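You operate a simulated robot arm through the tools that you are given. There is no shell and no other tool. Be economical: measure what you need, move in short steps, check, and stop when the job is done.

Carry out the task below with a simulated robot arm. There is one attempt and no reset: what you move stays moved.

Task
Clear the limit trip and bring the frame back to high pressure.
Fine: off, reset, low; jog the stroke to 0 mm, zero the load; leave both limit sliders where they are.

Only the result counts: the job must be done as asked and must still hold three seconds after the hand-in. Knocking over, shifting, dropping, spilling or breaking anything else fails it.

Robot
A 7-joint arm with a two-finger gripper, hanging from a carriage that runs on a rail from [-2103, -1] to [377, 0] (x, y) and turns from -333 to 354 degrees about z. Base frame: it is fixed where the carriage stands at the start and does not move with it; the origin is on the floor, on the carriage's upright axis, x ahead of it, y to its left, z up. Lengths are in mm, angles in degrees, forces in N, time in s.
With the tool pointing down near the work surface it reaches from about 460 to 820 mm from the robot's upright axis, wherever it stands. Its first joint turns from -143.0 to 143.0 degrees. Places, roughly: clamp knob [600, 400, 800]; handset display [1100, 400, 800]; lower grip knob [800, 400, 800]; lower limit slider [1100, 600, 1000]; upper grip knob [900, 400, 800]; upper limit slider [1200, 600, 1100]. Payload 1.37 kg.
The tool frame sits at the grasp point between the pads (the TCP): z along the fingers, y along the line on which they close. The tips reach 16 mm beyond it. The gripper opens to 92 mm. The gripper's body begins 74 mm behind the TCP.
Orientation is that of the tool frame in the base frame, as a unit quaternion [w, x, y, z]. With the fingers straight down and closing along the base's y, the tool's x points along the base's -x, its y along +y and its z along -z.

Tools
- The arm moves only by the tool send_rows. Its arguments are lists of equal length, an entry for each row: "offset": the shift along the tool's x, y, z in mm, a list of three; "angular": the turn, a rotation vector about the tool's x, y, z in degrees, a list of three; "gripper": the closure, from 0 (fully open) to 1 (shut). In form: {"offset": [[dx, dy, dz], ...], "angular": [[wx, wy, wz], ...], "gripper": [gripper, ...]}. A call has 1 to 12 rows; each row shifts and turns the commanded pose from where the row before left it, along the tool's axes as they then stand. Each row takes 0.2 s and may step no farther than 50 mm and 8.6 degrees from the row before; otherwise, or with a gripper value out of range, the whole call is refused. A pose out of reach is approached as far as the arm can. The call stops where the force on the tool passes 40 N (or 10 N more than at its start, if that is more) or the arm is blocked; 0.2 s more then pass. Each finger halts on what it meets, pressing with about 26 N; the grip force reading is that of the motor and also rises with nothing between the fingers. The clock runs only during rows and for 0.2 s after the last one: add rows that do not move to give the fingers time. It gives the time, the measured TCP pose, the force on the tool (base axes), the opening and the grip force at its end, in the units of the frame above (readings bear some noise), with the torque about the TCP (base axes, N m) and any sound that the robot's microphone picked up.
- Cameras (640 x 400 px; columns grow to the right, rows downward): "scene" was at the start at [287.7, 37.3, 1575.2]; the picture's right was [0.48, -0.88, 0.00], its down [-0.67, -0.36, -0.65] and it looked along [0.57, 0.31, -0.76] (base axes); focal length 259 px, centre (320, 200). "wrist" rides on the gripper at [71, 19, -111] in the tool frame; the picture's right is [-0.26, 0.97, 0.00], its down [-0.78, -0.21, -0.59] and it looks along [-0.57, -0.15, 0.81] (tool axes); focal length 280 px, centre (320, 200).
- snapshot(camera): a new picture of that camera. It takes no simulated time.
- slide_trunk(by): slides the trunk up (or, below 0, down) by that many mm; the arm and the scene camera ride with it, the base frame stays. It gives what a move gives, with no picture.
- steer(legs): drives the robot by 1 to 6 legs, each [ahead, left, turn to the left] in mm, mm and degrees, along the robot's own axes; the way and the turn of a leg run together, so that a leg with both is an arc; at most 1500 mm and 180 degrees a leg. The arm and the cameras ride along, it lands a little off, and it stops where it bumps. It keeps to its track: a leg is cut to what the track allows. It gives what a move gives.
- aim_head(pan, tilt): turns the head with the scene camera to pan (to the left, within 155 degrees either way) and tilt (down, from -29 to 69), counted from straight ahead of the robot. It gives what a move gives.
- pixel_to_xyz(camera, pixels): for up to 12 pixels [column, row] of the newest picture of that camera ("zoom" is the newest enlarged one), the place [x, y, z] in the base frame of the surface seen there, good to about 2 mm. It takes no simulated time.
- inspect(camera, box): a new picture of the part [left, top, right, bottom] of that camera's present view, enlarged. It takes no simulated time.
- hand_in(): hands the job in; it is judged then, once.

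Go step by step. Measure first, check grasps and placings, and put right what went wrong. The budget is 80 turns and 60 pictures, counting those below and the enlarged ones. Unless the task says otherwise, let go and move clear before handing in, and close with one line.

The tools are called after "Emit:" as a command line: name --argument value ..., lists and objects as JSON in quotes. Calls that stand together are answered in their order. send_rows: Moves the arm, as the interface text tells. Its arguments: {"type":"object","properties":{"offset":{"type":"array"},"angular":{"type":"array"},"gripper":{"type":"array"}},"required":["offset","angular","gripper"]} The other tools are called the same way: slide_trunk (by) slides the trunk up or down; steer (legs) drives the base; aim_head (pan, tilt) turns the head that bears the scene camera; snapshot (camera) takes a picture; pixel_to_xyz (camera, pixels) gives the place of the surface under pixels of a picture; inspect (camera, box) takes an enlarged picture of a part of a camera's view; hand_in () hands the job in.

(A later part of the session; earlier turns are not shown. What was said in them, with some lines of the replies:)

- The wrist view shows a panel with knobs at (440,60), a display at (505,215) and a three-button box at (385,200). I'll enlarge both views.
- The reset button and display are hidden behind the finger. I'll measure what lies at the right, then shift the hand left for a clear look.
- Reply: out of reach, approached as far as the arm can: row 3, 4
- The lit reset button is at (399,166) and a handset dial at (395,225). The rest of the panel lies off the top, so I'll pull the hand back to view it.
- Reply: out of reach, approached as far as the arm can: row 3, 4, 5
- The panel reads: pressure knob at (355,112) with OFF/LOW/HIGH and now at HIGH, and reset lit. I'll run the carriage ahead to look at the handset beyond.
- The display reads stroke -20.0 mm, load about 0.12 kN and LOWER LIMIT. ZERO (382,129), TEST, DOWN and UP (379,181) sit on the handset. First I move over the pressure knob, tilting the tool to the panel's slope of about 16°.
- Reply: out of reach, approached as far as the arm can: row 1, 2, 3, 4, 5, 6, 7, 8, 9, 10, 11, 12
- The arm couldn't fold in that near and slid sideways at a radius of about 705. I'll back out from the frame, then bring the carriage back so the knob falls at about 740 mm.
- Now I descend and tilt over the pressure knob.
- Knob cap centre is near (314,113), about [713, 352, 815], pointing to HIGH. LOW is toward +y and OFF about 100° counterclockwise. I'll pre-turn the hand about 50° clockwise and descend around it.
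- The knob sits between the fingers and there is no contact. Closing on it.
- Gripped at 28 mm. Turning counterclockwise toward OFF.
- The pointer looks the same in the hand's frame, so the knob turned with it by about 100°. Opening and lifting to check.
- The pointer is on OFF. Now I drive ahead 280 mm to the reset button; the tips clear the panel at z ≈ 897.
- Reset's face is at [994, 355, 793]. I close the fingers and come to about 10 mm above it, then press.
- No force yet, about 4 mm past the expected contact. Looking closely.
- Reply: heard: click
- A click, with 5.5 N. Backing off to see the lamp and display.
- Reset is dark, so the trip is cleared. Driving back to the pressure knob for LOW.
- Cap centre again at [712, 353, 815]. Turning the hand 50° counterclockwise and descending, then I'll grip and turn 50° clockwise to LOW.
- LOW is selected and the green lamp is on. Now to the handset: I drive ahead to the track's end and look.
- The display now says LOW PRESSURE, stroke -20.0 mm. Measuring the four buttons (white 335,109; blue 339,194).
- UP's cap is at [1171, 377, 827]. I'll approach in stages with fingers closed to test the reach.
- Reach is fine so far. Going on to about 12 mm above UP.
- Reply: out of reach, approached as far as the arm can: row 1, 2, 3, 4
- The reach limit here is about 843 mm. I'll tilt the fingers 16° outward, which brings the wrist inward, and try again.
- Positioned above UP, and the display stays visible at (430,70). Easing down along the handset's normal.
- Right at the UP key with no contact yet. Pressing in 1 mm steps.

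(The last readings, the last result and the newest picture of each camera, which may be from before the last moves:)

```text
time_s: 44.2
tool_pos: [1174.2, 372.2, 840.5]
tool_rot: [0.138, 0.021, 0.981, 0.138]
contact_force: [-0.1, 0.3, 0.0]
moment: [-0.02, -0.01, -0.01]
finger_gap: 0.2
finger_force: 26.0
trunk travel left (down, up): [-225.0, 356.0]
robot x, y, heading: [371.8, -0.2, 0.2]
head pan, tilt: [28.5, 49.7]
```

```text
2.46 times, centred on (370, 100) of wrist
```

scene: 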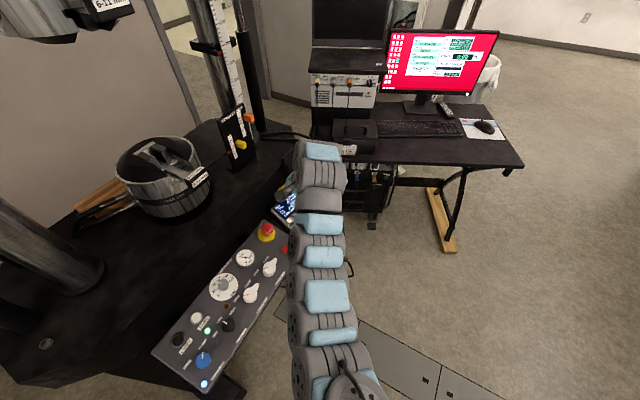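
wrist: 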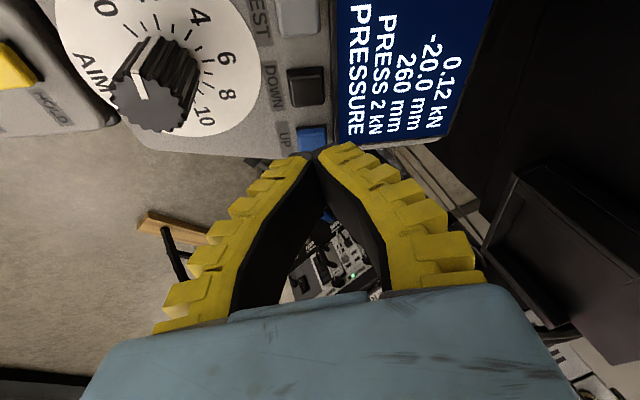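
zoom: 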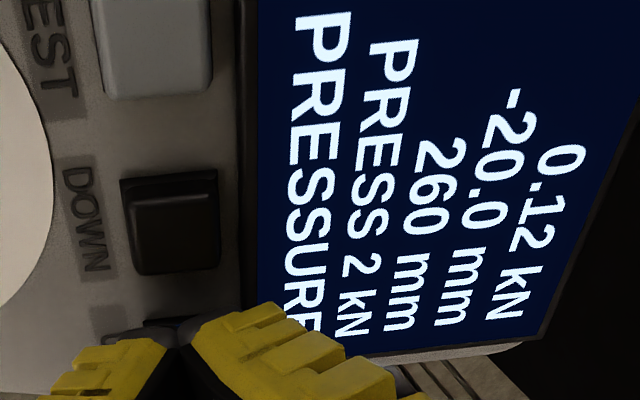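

Still no contact; continuing slowly.

Emit:
send_rows --offset '[[0.28, 0, 0.96], [0.28, 0, 0.96]]' --angular '[[0, 0, 0], [0, 0, 0]]' --gripper '[1, 1]'

Emit:
inspect --camera "wrist" --box '[240, 20, 500, 180]'

```text
time_s: 44.8
tool_pos: [1172.3, 372.4, 839.2]
tool_rot: [0.139, 0.021, 0.98, 0.137]
contact_force: [-0.4, -0.4, 0.8]
moment: [-0.01, 0.0, -0.03]
finger_gap: 0.1
finger_force: 26.0
trunk travel left (down, up): [-225.0, 356.0]
robot x, y, heading: [371.7, -1.5, 0.3]
head pan, tilt: [28.5, 49.7]
```

```text
2.46 times, centred on (370, 100) of wrist
```

zoom: 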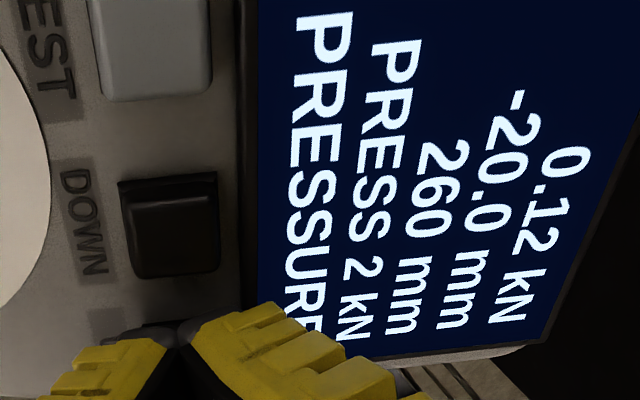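

Emit:
send_rows --offset '[[0.28, 0, 0.96], [0.28, 0, 0.96]]' --angular '[[0, 0, 0], [0, 0, 0]]' --gripper '[1, 1]'

Emit:
inspect --camera "wrist" --box '[240, 20, 500, 180]'

```text
time_s: 45.4
tool_pos: [1173.6, 373.1, 837.6]
tool_rot: [0.138, 0.021, 0.981, 0.137]
contact_force: [0.2, -1.2, 2.2]
moment: [-0.01, 0.04, -0.02]
finger_gap: 0.0
finger_force: 25.9
trunk travel left (down, up): [-225.0, 356.0]
robot x, y, heading: [372.4, 1.2, 0.3]
head pan, tilt: [28.5, 49.7]
heard: click
```

```text
2.46 times, centred on (370, 100) of wrist
```

zoom: 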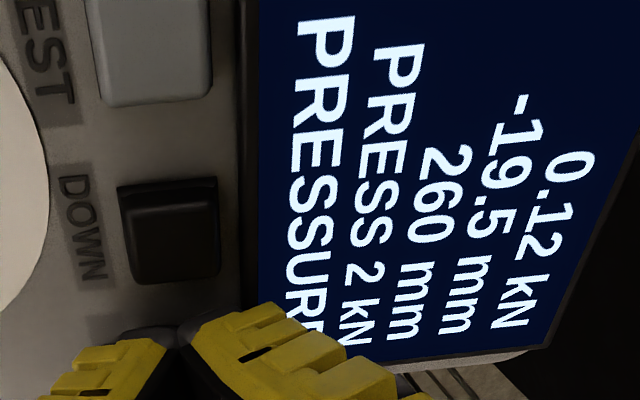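

A click, and the stroke went to -19.5 mm. Holding for 1 s to gauge the rate.

Emit:
send_rows --offset '[[0, 0, 0], [0, 0, 0], [0, 0, 0], [0, 0, 0]]' --angular '[[0, 0, 0], [0, 0, 0], [0, 0, 0], [0, 0, 0]]' --gripper '[1, 1, 1, 1]'

Emit:
inspect --camera "wrist" --box '[240, 20, 500, 180]'

```text
time_s: 46.4
tool_pos: [1174.2, 372.8, 836.9]
tool_rot: [0.14, 0.021, 0.98, 0.138]
contact_force: [0.9, -0.8, 2.3]
moment: [0.02, 0.02, -0.01]
finger_gap: 0.0
finger_force: 25.6
trunk travel left (down, up): [-225.0, 356.0]
robot x, y, heading: [374.7, -1.6, 0.1]
head pan, tilt: [28.5, 49.7]
```

```text
2.46 times, centred on (370, 100) of wrist
```

zoom: 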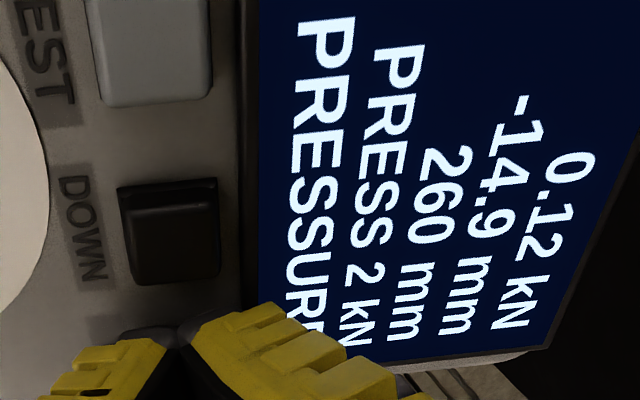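

About 4.6 mm/s. Holding 2.6 s more should bring it to about -2.9 mm.

Emit:
send_rows --offset '[[0, 0, 0], [0, 0, 0], [0, 0, 0], [0, 0, 0], [0, 0, 0], [0, 0, 0], [0, 0, 0], [0, 0, 0], [0, 0, 0], [0, 0, 0], [0, 0, 0], [0, 0, 0]]' --angular '[[0, 0, 0], [0, 0, 0], [0, 0, 0], [0, 0, 0], [0, 0, 0], [0, 0, 0], [0, 0, 0], [0, 0, 0], [0, 0, 0], [0, 0, 0], [0, 0, 0], [0, 0, 0]]' --gripper '[1, 1, 1, 1, 1, 1, 1, 1, 1, 1, 1, 1]'

Emit:
inspect --camera "wrist" --box '[240, 20, 500, 180]'

```text
time_s: 49.0
tool_pos: [1173.8, 373.6, 837.2]
tool_rot: [0.139, 0.021, 0.98, 0.137]
contact_force: [0.6, -1.0, 2.2]
moment: [-0.03, 0.0, -0.01]
finger_gap: 0.2
finger_force: 26.0
trunk travel left (down, up): [-225.0, 356.0]
robot x, y, heading: [375.6, 0.1, 0.3]
head pan, tilt: [28.5, 49.7]
```

```text
2.46 times, centred on (370, 100) of wrist
```

zoom: 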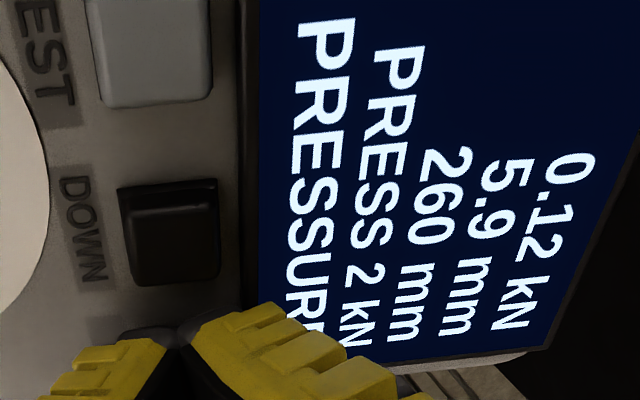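

It sped up to 8 mm/s and overshot to +5.9 mm. Releasing at once.

Emit:
send_rows --offset '[[-2.8, 0, -9.6]]' --angular '[[0, 0, 0]]' --gripper '[1]'

Emit:
inspect --camera "wrist" --box '[240, 20, 500, 180]'

```text
time_s: 49.4
tool_pos: [1173.0, 370.7, 845.8]
tool_rot: [0.139, 0.02, 0.98, 0.138]
contact_force: [0.6, -0.2, -0.1]
moment: [0.0, -0.01, 0.0]
finger_gap: 0.1
finger_force: 26.6
trunk travel left (down, up): [-225.0, 356.0]
robot x, y, heading: [375.3, -1.4, 0.2]
head pan, tilt: [28.5, 49.7]
```

```text
2.46 times, centred on (370, 100) of wrist
```

zoom: 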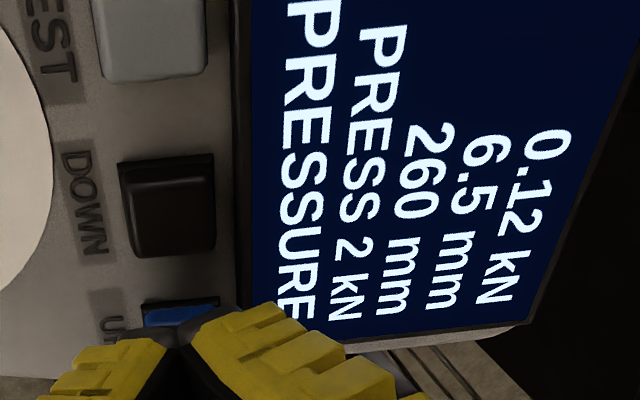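

Stopped at +6.5 mm. Shifting to DOWN, 30.5 mm nearer, to jog back in short taps.

Emit:
send_rows --offset '[[-1.7, 0, -5.8], [14.6, 3.1, -4.3], [14.6, 3.2, -4.3], [1.4, 0, 4.8], [1.4, 0, 4.8], [0, 0, 0]]' --angular '[[0, 0, 0], [0, 0, 0], [0, 0, 0], [0, 0, 0], [0, 0, 0], [0, 0, 0]]' --gripper '[1, 1, 1, 1, 1, 1]'

Emit:
snapshot --camera "wrist"

```text
time_s: 50.8
tool_pos: [1141.8, 376.5, 844.7]
tool_rot: [0.14, 0.02, 0.98, 0.137]
contact_force: [-0.1, -0.6, 0.2]
moment: [0.0, -0.03, 0.0]
finger_gap: 0.2
finger_force: 26.1
trunk travel left (down, up): [-225.0, 356.0]
robot x, y, heading: [375.3, -1.5, -0.0]
head pan, tilt: [28.5, 49.7]
```

```text
19 pictures are left
```

wrist: 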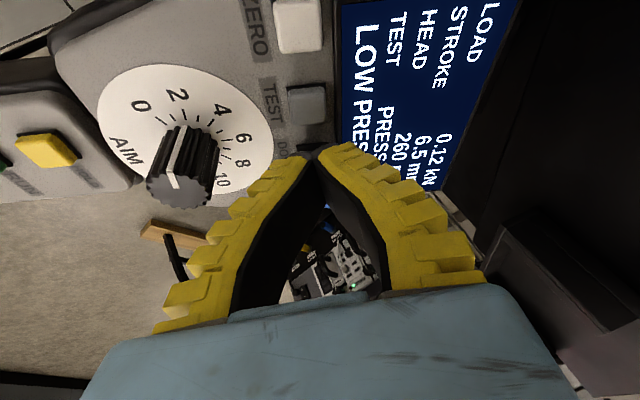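

Over DOWN; display shows 6.5 mm. Pressing gently.

Emit:
send_rows --offset '[[0.85, 0, 2.9], [0.28, 0, 0.96]]' --angular '[[0, 0, 0], [0, 0, 0]]' --gripper '[1, 1]'

Emit:
send_rows --offset '[[0.28, 0, 0.96]]' --angular '[[0, 0, 0]]' --gripper '[1]'

```text
time_s: 51.4
tool_pos: [1142.6, 378.4, 839.1]
tool_rot: [0.138, 0.021, 0.981, 0.137]
contact_force: [-0.9, -0.7, 1.0]
moment: [-0.01, 0.0, 0.04]
finger_gap: 0.0
finger_force: 25.9
trunk travel left (down, up): [-225.0, 356.0]
robot x, y, heading: [374.9, -2.0, 0.3]
head pan, tilt: [28.5, 49.7]
```

```text
time_s: 51.8
tool_pos: [1143.1, 379.3, 839.4]
tool_rot: [0.139, 0.021, 0.98, 0.137]
contact_force: [-0.4, -0.1, 2.1]
moment: [-0.01, 0.03, 0.0]
finger_gap: 6.3
finger_force: 27.8
trunk travel left (down, up): [-225.0, 356.0]
robot x, y, heading: [369.9, -0.1, 0.4]
head pan, tilt: [28.5, 49.7]
heard: click
```

Emit:
inspect --camera "wrist" --box '[240, 20, 500, 180]'

```text
2.46 times, centred on (370, 100) of wrist
```

zoom: 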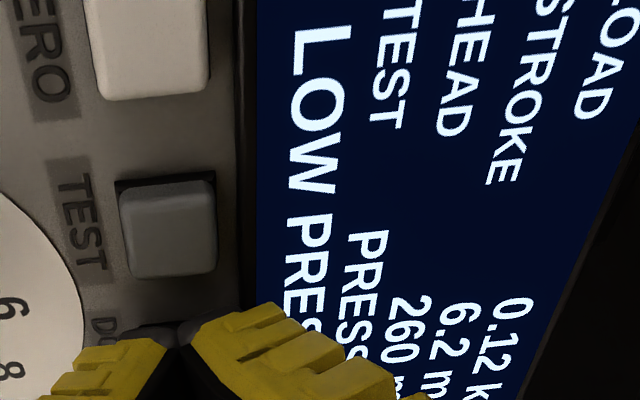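

At 6.2 mm and just starting. Holding 0.8 s then releasing should leave about 2.4 mm.

Emit:
send_rows --offset '[[0, 0, 0], [0, 0, 0], [0, 0, 0], [0, 0, 0], [-1.13, 0, -3.84]]' --angular '[[0, 0, 0], [0, 0, 0], [0, 0, 0], [0, 0, 0], [0, 0, 0]]' --gripper '[1, 1, 1, 1, 1]'

Emit:
inspect --camera "wrist" --box '[300, 60, 480, 220]'

```text
time_s: 53.0
tool_pos: [1143.1, 378.3, 843.2]
tool_rot: [0.138, 0.021, 0.981, 0.137]
contact_force: [0.3, 1.1, 0.6]
moment: [0.02, -0.01, 0.0]
finger_gap: 0.3
finger_force: 27.5
trunk travel left (down, up): [-225.0, 356.0]
robot x, y, heading: [375.2, 0.3, 0.1]
head pan, tilt: [28.5, 49.7]
```

```text
2.50 times, centred on (390, 140) of wrist
```

zoom: 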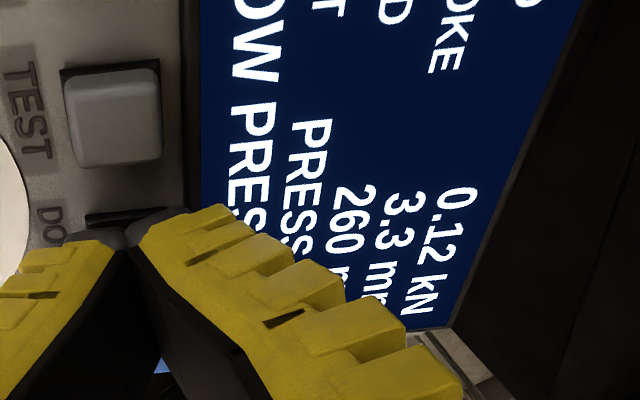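

3.3 mm left; that pulse moved 3.2 mm. Repeating the same pulse.

Emit:
send_rows --offset '[[0.85, 0, 2.88], [0.28, 0, 0.96], [0, 0, 0], [0, 0, 0], [0, 0, 0], [0, 0, 0], [0, 0, 0], [-1.13, 0, -3.84]]' --angular '[[0, 0, 0], [0, 0, 0], [0, 0, 0], [0, 0, 0], [0, 0, 0], [0, 0, 0], [0, 0, 0], [0, 0, 0]]' --gripper '[1, 1, 1, 1, 1, 1, 1, 1]'

Emit:
inspect --camera "wrist" --box '[300, 60, 480, 220]'

```text
time_s: 54.8
tool_pos: [1142.2, 378.0, 843.0]
tool_rot: [0.138, 0.02, 0.981, 0.138]
contact_force: [0.0, 0.4, -0.4]
moment: [0.02, 0.0, 0.02]
finger_gap: 0.0
finger_force: 27.7
trunk travel left (down, up): [-225.0, 356.0]
robot x, y, heading: [374.6, 0.8, 0.2]
head pan, tilt: [28.5, 49.7]
heard: click
```

```text
2.50 times, centred on (390, 140) of wrist
```

zoom: 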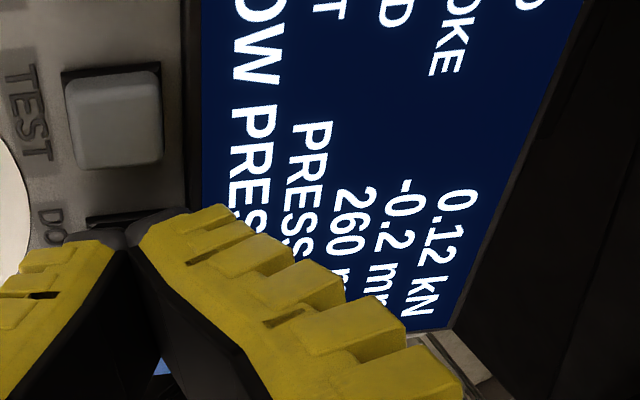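

-0.2 mm. I'll finish with a very short UP tap; lifting over to UP first, to about 2 mm above its switching point.

Emit:
send_rows --offset '[[-3.1, 0, -10.5], [-14.6, -3.1, 4.3], [-14.6, -3.2, 4.3], [1.4, 0, 4.8], [1.4, 0, 4.8], [1.1, 0, 3.8], [0, 0, 0]]' --angular '[[0, 0, 0], [0, 0, 0], [0, 0, 0], [0, 0, 0], [0, 0, 0], [0, 0, 0], [0, 0, 0]]' --gripper '[1, 1, 1, 1, 1, 1, 1]'

Emit:
send_rows --offset '[[0.56, 0, 1.92], [-1.1, 0, -3.8]]' --angular '[[0, 0, 0], [0, 0, 0]]' --gripper '[1, 1]'

Emit:
inspect --camera "wrist" --box '[240, 20, 500, 180]'

```text
time_s: 56.4
tool_pos: [1173.0, 372.2, 837.3]
tool_rot: [0.139, 0.02, 0.98, 0.138]
contact_force: [1.3, -1.5, 2.0]
moment: [-0.02, -0.04, 0.0]
finger_gap: 0.1
finger_force: 27.6
trunk travel left (down, up): [-225.0, 356.0]
robot x, y, heading: [373.1, -1.7, 0.2]
head pan, tilt: [28.5, 49.7]
```

```text
time_s: 57.0
tool_pos: [1173.4, 373.1, 837.6]
tool_rot: [0.138, 0.021, 0.981, 0.137]
contact_force: [0.2, 0.2, -0.1]
moment: [0.0, 0.01, 0.05]
finger_gap: 0.0
finger_force: 27.3
trunk travel left (down, up): [-225.0, 356.0]
robot x, y, heading: [373.9, 1.0, 0.2]
head pan, tilt: [28.5, 49.7]
heard: click
```

```text
2.46 times, centred on (370, 100) of wrist
```

zoom: 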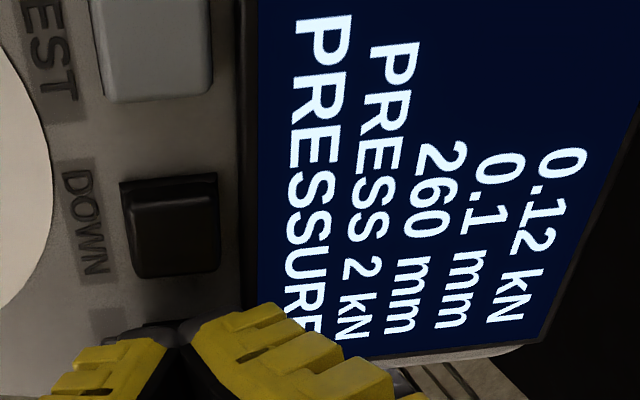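

Stroke 0.1 mm. Now lifting and shifting 92 mm to ZERO.

Emit:
send_rows --offset '[[-4, 0, -13.4], [29.5, 5.5, -8.2], [29.5, 5.5, -8.2], [29.6, 5.4, -8.2], [1.4, 0, 4.8], [1.4, 0, 4.8], [0, 0, 0]]' --angular '[[0, 0, 0], [0, 0, 0], [0, 0, 0], [0, 0, 0], [0, 0, 0], [0, 0, 0], [0, 0, 0]]' --gripper '[1, 1, 1, 1, 1, 1, 1]'

Emit:
snapshot --camera "wrist"

```text
time_s: 58.6
tool_pos: [1084.6, 389.2, 842.0]
tool_rot: [0.139, 0.02, 0.981, 0.138]
contact_force: [-1.3, -0.7, 1.7]
moment: [-0.03, 0.01, -0.02]
finger_gap: 5.7
finger_force: 28.2
out of reach, approached as far as the arm can: row 4
trunk travel left (down, up): [-225.0, 356.0]
robot x, y, heading: [372.3, 2.5, 0.0]
head pan, tilt: [28.5, 49.7]
heard: click
```

```text
14 pictures are left
```

wrist: 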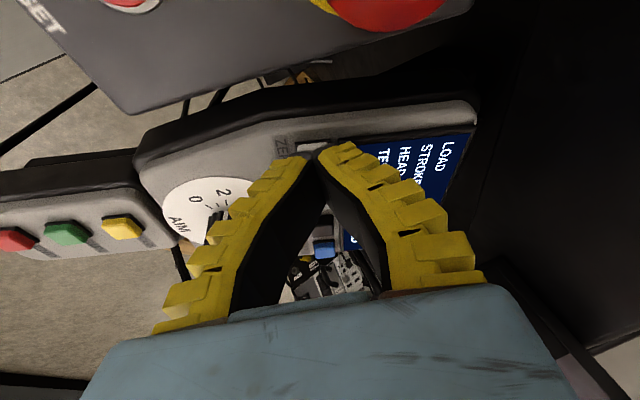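

A click already: the fingertip seems to sit on ZERO. Lifting off to check the display.

Emit:
send_rows --offset '[[-4.2, 0, -14.4], [-10, 0, -35], [-10, -10, -35], [0, -10, -25], [0, 0, 0]]' --angular '[[0, 0, 0], [0, 0, 0], [0, 8, 0], [0, 8, 0], [0, 0, 0]]' --gripper '[1, 1, 0.3, 0.3, 0.3]'

Emit:
snapshot --camera "wrist"

```text
time_s: 59.8
tool_pos: [1100.3, 349.8, 925.3]
tool_rot: [0.0, 0.001, 0.99, 0.138]
contact_force: [-0.6, 0.3, 0.0]
moment: [0.03, -0.01, -0.01]
finger_gap: 66.7
finger_force: 1.6
out of reach, approached as far as the arm can: row 1, 2
trunk travel left (down, up): [-225.0, 356.0]
robot x, y, heading: [372.3, 0.5, 0.3]
head pan, tilt: [28.5, 49.7]
```

```text
13 pictures are left
```

wrist: 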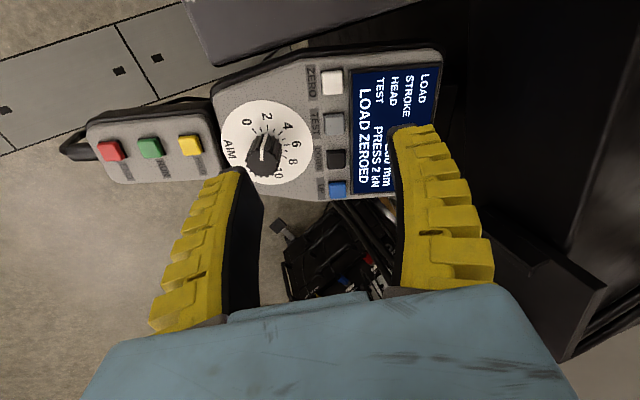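

The display says LOAD ZEROED. Now back to the pressure knob for HIGH.

Emit:
send_rows --offset '[[35, -12, 5], [35, -12, 5], [0, 0, 0]]' --angular '[[0, 0, 0], [0, 0, 0], [0, 0, 0]]' --gripper '[0.3, 0.3, 0.3]'

Emit:
steer --legs '[[-314, 0, 0]]'

Emit:
snapshot --camera "wrist"

```text
time_s: 60.6
tool_pos: [1041.2, 333.4, 905.3]
tool_rot: [-0.001, 0.001, 0.99, 0.139]
contact_force: [-0.4, -0.3, -0.2]
moment: [0.03, -0.04, 0.0]
finger_gap: 66.6
finger_force: 1.0
out of reach, approached as far as the arm can: row 2
trunk travel left (down, up): [-225.0, 356.0]
robot x, y, heading: [376.0, 0.1, 0.4]
head pan, tilt: [28.5, 49.7]
```

```text
time_s: 62.7
tool_pos: [733.6, 335.9, 905.6]
tool_rot: [-0.001, -0.001, 0.99, 0.139]
contact_force: [-0.2, -0.5, 0.2]
moment: [0.01, -0.01, -0.03]
finger_gap: 66.7
finger_force: 1.8
trunk travel left (down, up): [-225.0, 356.0]
robot x, y, heading: [62.8, 0.0, 0.5]
head pan, tilt: [28.5, 49.7]
```

```text
12 pictures are left
```

wrist: 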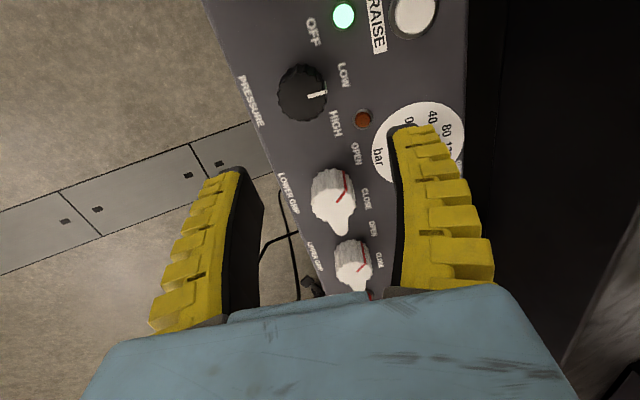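

Aligning over the knob (303,95), now at LOW, with the hand unrotated.

Emit:
send_rows --offset '[[20.8, -8.4, 0], [0, 0, 25], [0, 0, 15], [0, 0, 0]]' --angular '[[0, 0, 0], [0, 0, 0], [0, 0, 0], [0, 0, 0]]' --gripper '[0.3, 0.3, 0.3, 0.3]'

```text
time_s: 63.7
tool_pos: [729.0, 348.1, 859.2]
tool_rot: [-0.001, 0.0, 0.99, 0.139]
contact_force: [0.2, 0.4, 0.5]
moment: [0.02, 0.02, 0.0]
finger_gap: 66.8
finger_force: 2.2
out of reach, approached as far as the arm can: row 1
trunk travel left (down, up): [-225.0, 356.0]
robot x, y, heading: [61.8, -1.6, 0.4]
head pan, tilt: [28.5, 49.7]
```

The arm is near an inner limit in this posture, so I'll correct x with the carriage instead.

Emit:
steer --legs '[[-16, 0, 0]]'

Emit:
send_rows --offset '[[0, -4, 5], [0, -3.3, 5], [0, 0, 0]]' --angular '[[0, 0, 0], [0, 0, 0], [0, 0, 0]]' --gripper '[0.3, 0.3, 0.3]'

```text
time_s: 64.5
tool_pos: [713.7, 347.2, 859.2]
tool_rot: [-0.002, 0.0, 0.99, 0.138]
contact_force: [-0.7, -0.8, 0.6]
moment: [0.01, 0.02, -0.02]
finger_gap: 66.9
finger_force: 1.6
trunk travel left (down, up): [-225.0, 356.0]
robot x, y, heading: [49.8, 1.7, 0.0]
head pan, tilt: [28.5, 49.7]
```

```text
time_s: 65.2
tool_pos: [713.5, 343.9, 847.6]
tool_rot: [-0.001, 0.0, 0.99, 0.139]
contact_force: [-0.3, 0.4, -0.4]
moment: [-0.02, -0.05, 0.02]
finger_gap: 66.7
finger_force: 1.6
trunk travel left (down, up): [-225.0, 356.0]
robot x, y, heading: [48.8, 2.2, 0.1]
head pan, tilt: [28.5, 49.7]
```

On axis. Descending 41 mm and checking.

Emit:
send_rows --offset '[[0.5, 0, 14], [0, 0, 14], [0, 0, 13], [0, 0, 0]]' --angular '[[0, 0, 0], [0, 0, 0], [0, 0, 0], [0, 0, 0]]' --gripper '[0.3, 0.3, 0.3, 0.3]'

Emit:
snapshot --camera "wrist"

```text
time_s: 66.2
tool_pos: [712.7, 354.2, 809.2]
tool_rot: [0.0, 0.0, 0.99, 0.14]
contact_force: [-0.8, -0.1, 0.5]
moment: [-0.01, -0.01, 0.0]
finger_gap: 66.8
finger_force: 1.5
trunk travel left (down, up): [-225.0, 356.0]
robot x, y, heading: [51.5, -0.5, 0.3]
head pan, tilt: [28.5, 49.7]
```

```text
11 pictures are left
```

wrist: 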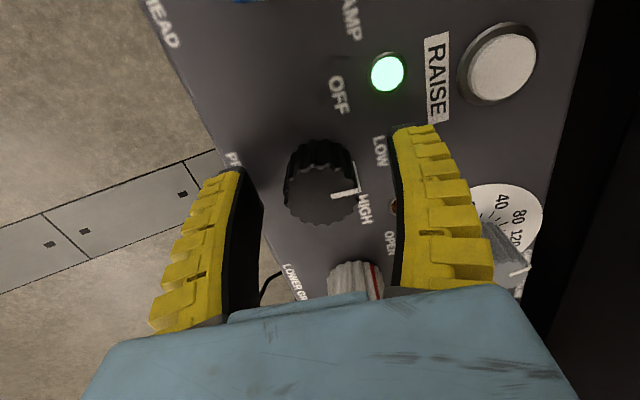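

Good. Gripping, turning 50° clockwise to HIGH, then opening and lifting.

Emit:
send_rows --offset '[[0, 0, 0], [0, 0, 0], [0, 0, 0], [0, 0, 0], [0, 0, 0], [0, 0, 0], [0, 0, 0], [0, 0, 0], [0, 0, 0], [0, 0, 0]]' --angular '[[0, 0, 0], [0, 0, 0], [0, 0, 0], [0, 0, 8.4], [0, 0, 8.4], [0, 0, 8.4], [0, 0, 8.4], [0, 0, 8.4], [0, 0, 8.4], [0, 0, 0]]' --gripper '[0.6, 1, 1, 1, 1, 1, 1, 1, 1, 1]'

Emit:
send_rows --offset '[[0, 0, 0], [0, 0, 0], [0, 0, -20], [0, 0, -35], [0, 0, -20], [0, 0, 0]]' --angular '[[0, 0, 0], [0, 0, 0], [0, 0, 0], [0, 0, 0], [0, 0, 0], [0, 0, 0]]' --gripper '[0.3, 0.3, 0.3, 0.3, 0.3, 0.3]'

Emit:
snapshot --camera "wrist"

```text
time_s: 68.5
tool_pos: [714.4, 354.7, 809.1]
tool_rot: [-0.06, 0.422, 0.896, 0.126]
contact_force: [3.2, -1.2, 6.7]
moment: [-0.23, -0.2, -0.09]
finger_gap: 27.4
finger_force: 27.3
trunk travel left (down, up): [-225.0, 356.0]
robot x, y, heading: [47.4, 1.0, 0.5]
head pan, tilt: [28.5, 49.7]
```

```text
time_s: 69.8
tool_pos: [720.3, 337.0, 869.7]
tool_rot: [-0.06, 0.423, 0.895, 0.125]
contact_force: [-0.2, 0.0, -0.5]
moment: [0.04, 0.02, 0.03]
finger_gap: 67.1
finger_force: 1.9
out of reach, approached as far as the arm can: row 4
trunk travel left (down, up): [-225.0, 356.0]
robot x, y, heading: [51.5, -1.7, 0.2]
head pan, tilt: [28.5, 49.7]
```

```text
10 pictures are left
```

wrist: 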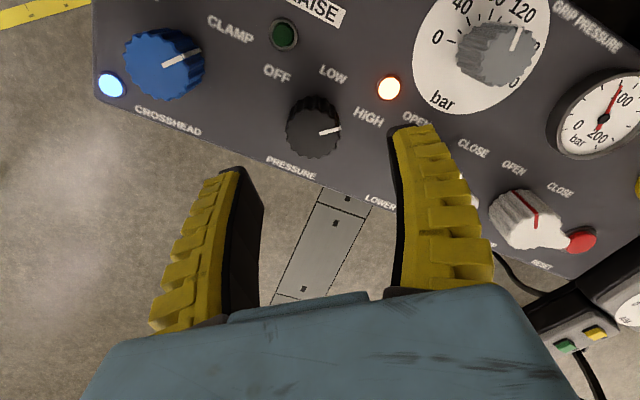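

The HIGH lamp is lit and reset is dark. Checking the display from the scene camera.

Emit:
inspect --camera "scene" --box '[295, 135, 375, 195]'

```text
6.67 times, centred on (335, 165) of scene
```

zoom: 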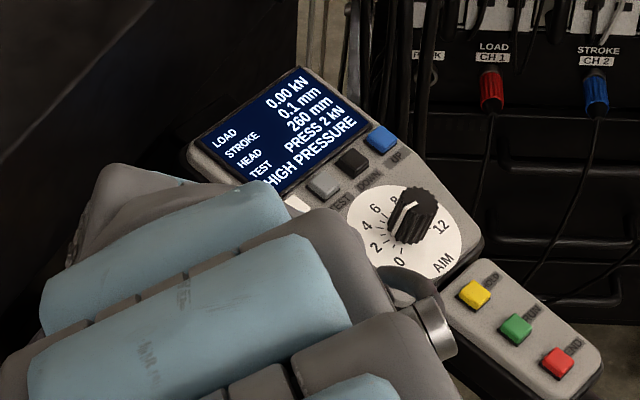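

The display reads LOAD 0.00 kN, STROKE 0.1 mm, HIGH PRESSURE, with no trip. The hand is clear of the knob, so I'm handing in.

Emit:
hand_in

```text
The job is handed in.
```

The limit trip is cleared and the frame is back at high pressure, with the load at 0.00 kN. The stroke reads 0.1 mm, slightly off 0, after I overshot to +6.5 mm and jogged back. I did not touch either limit slider.
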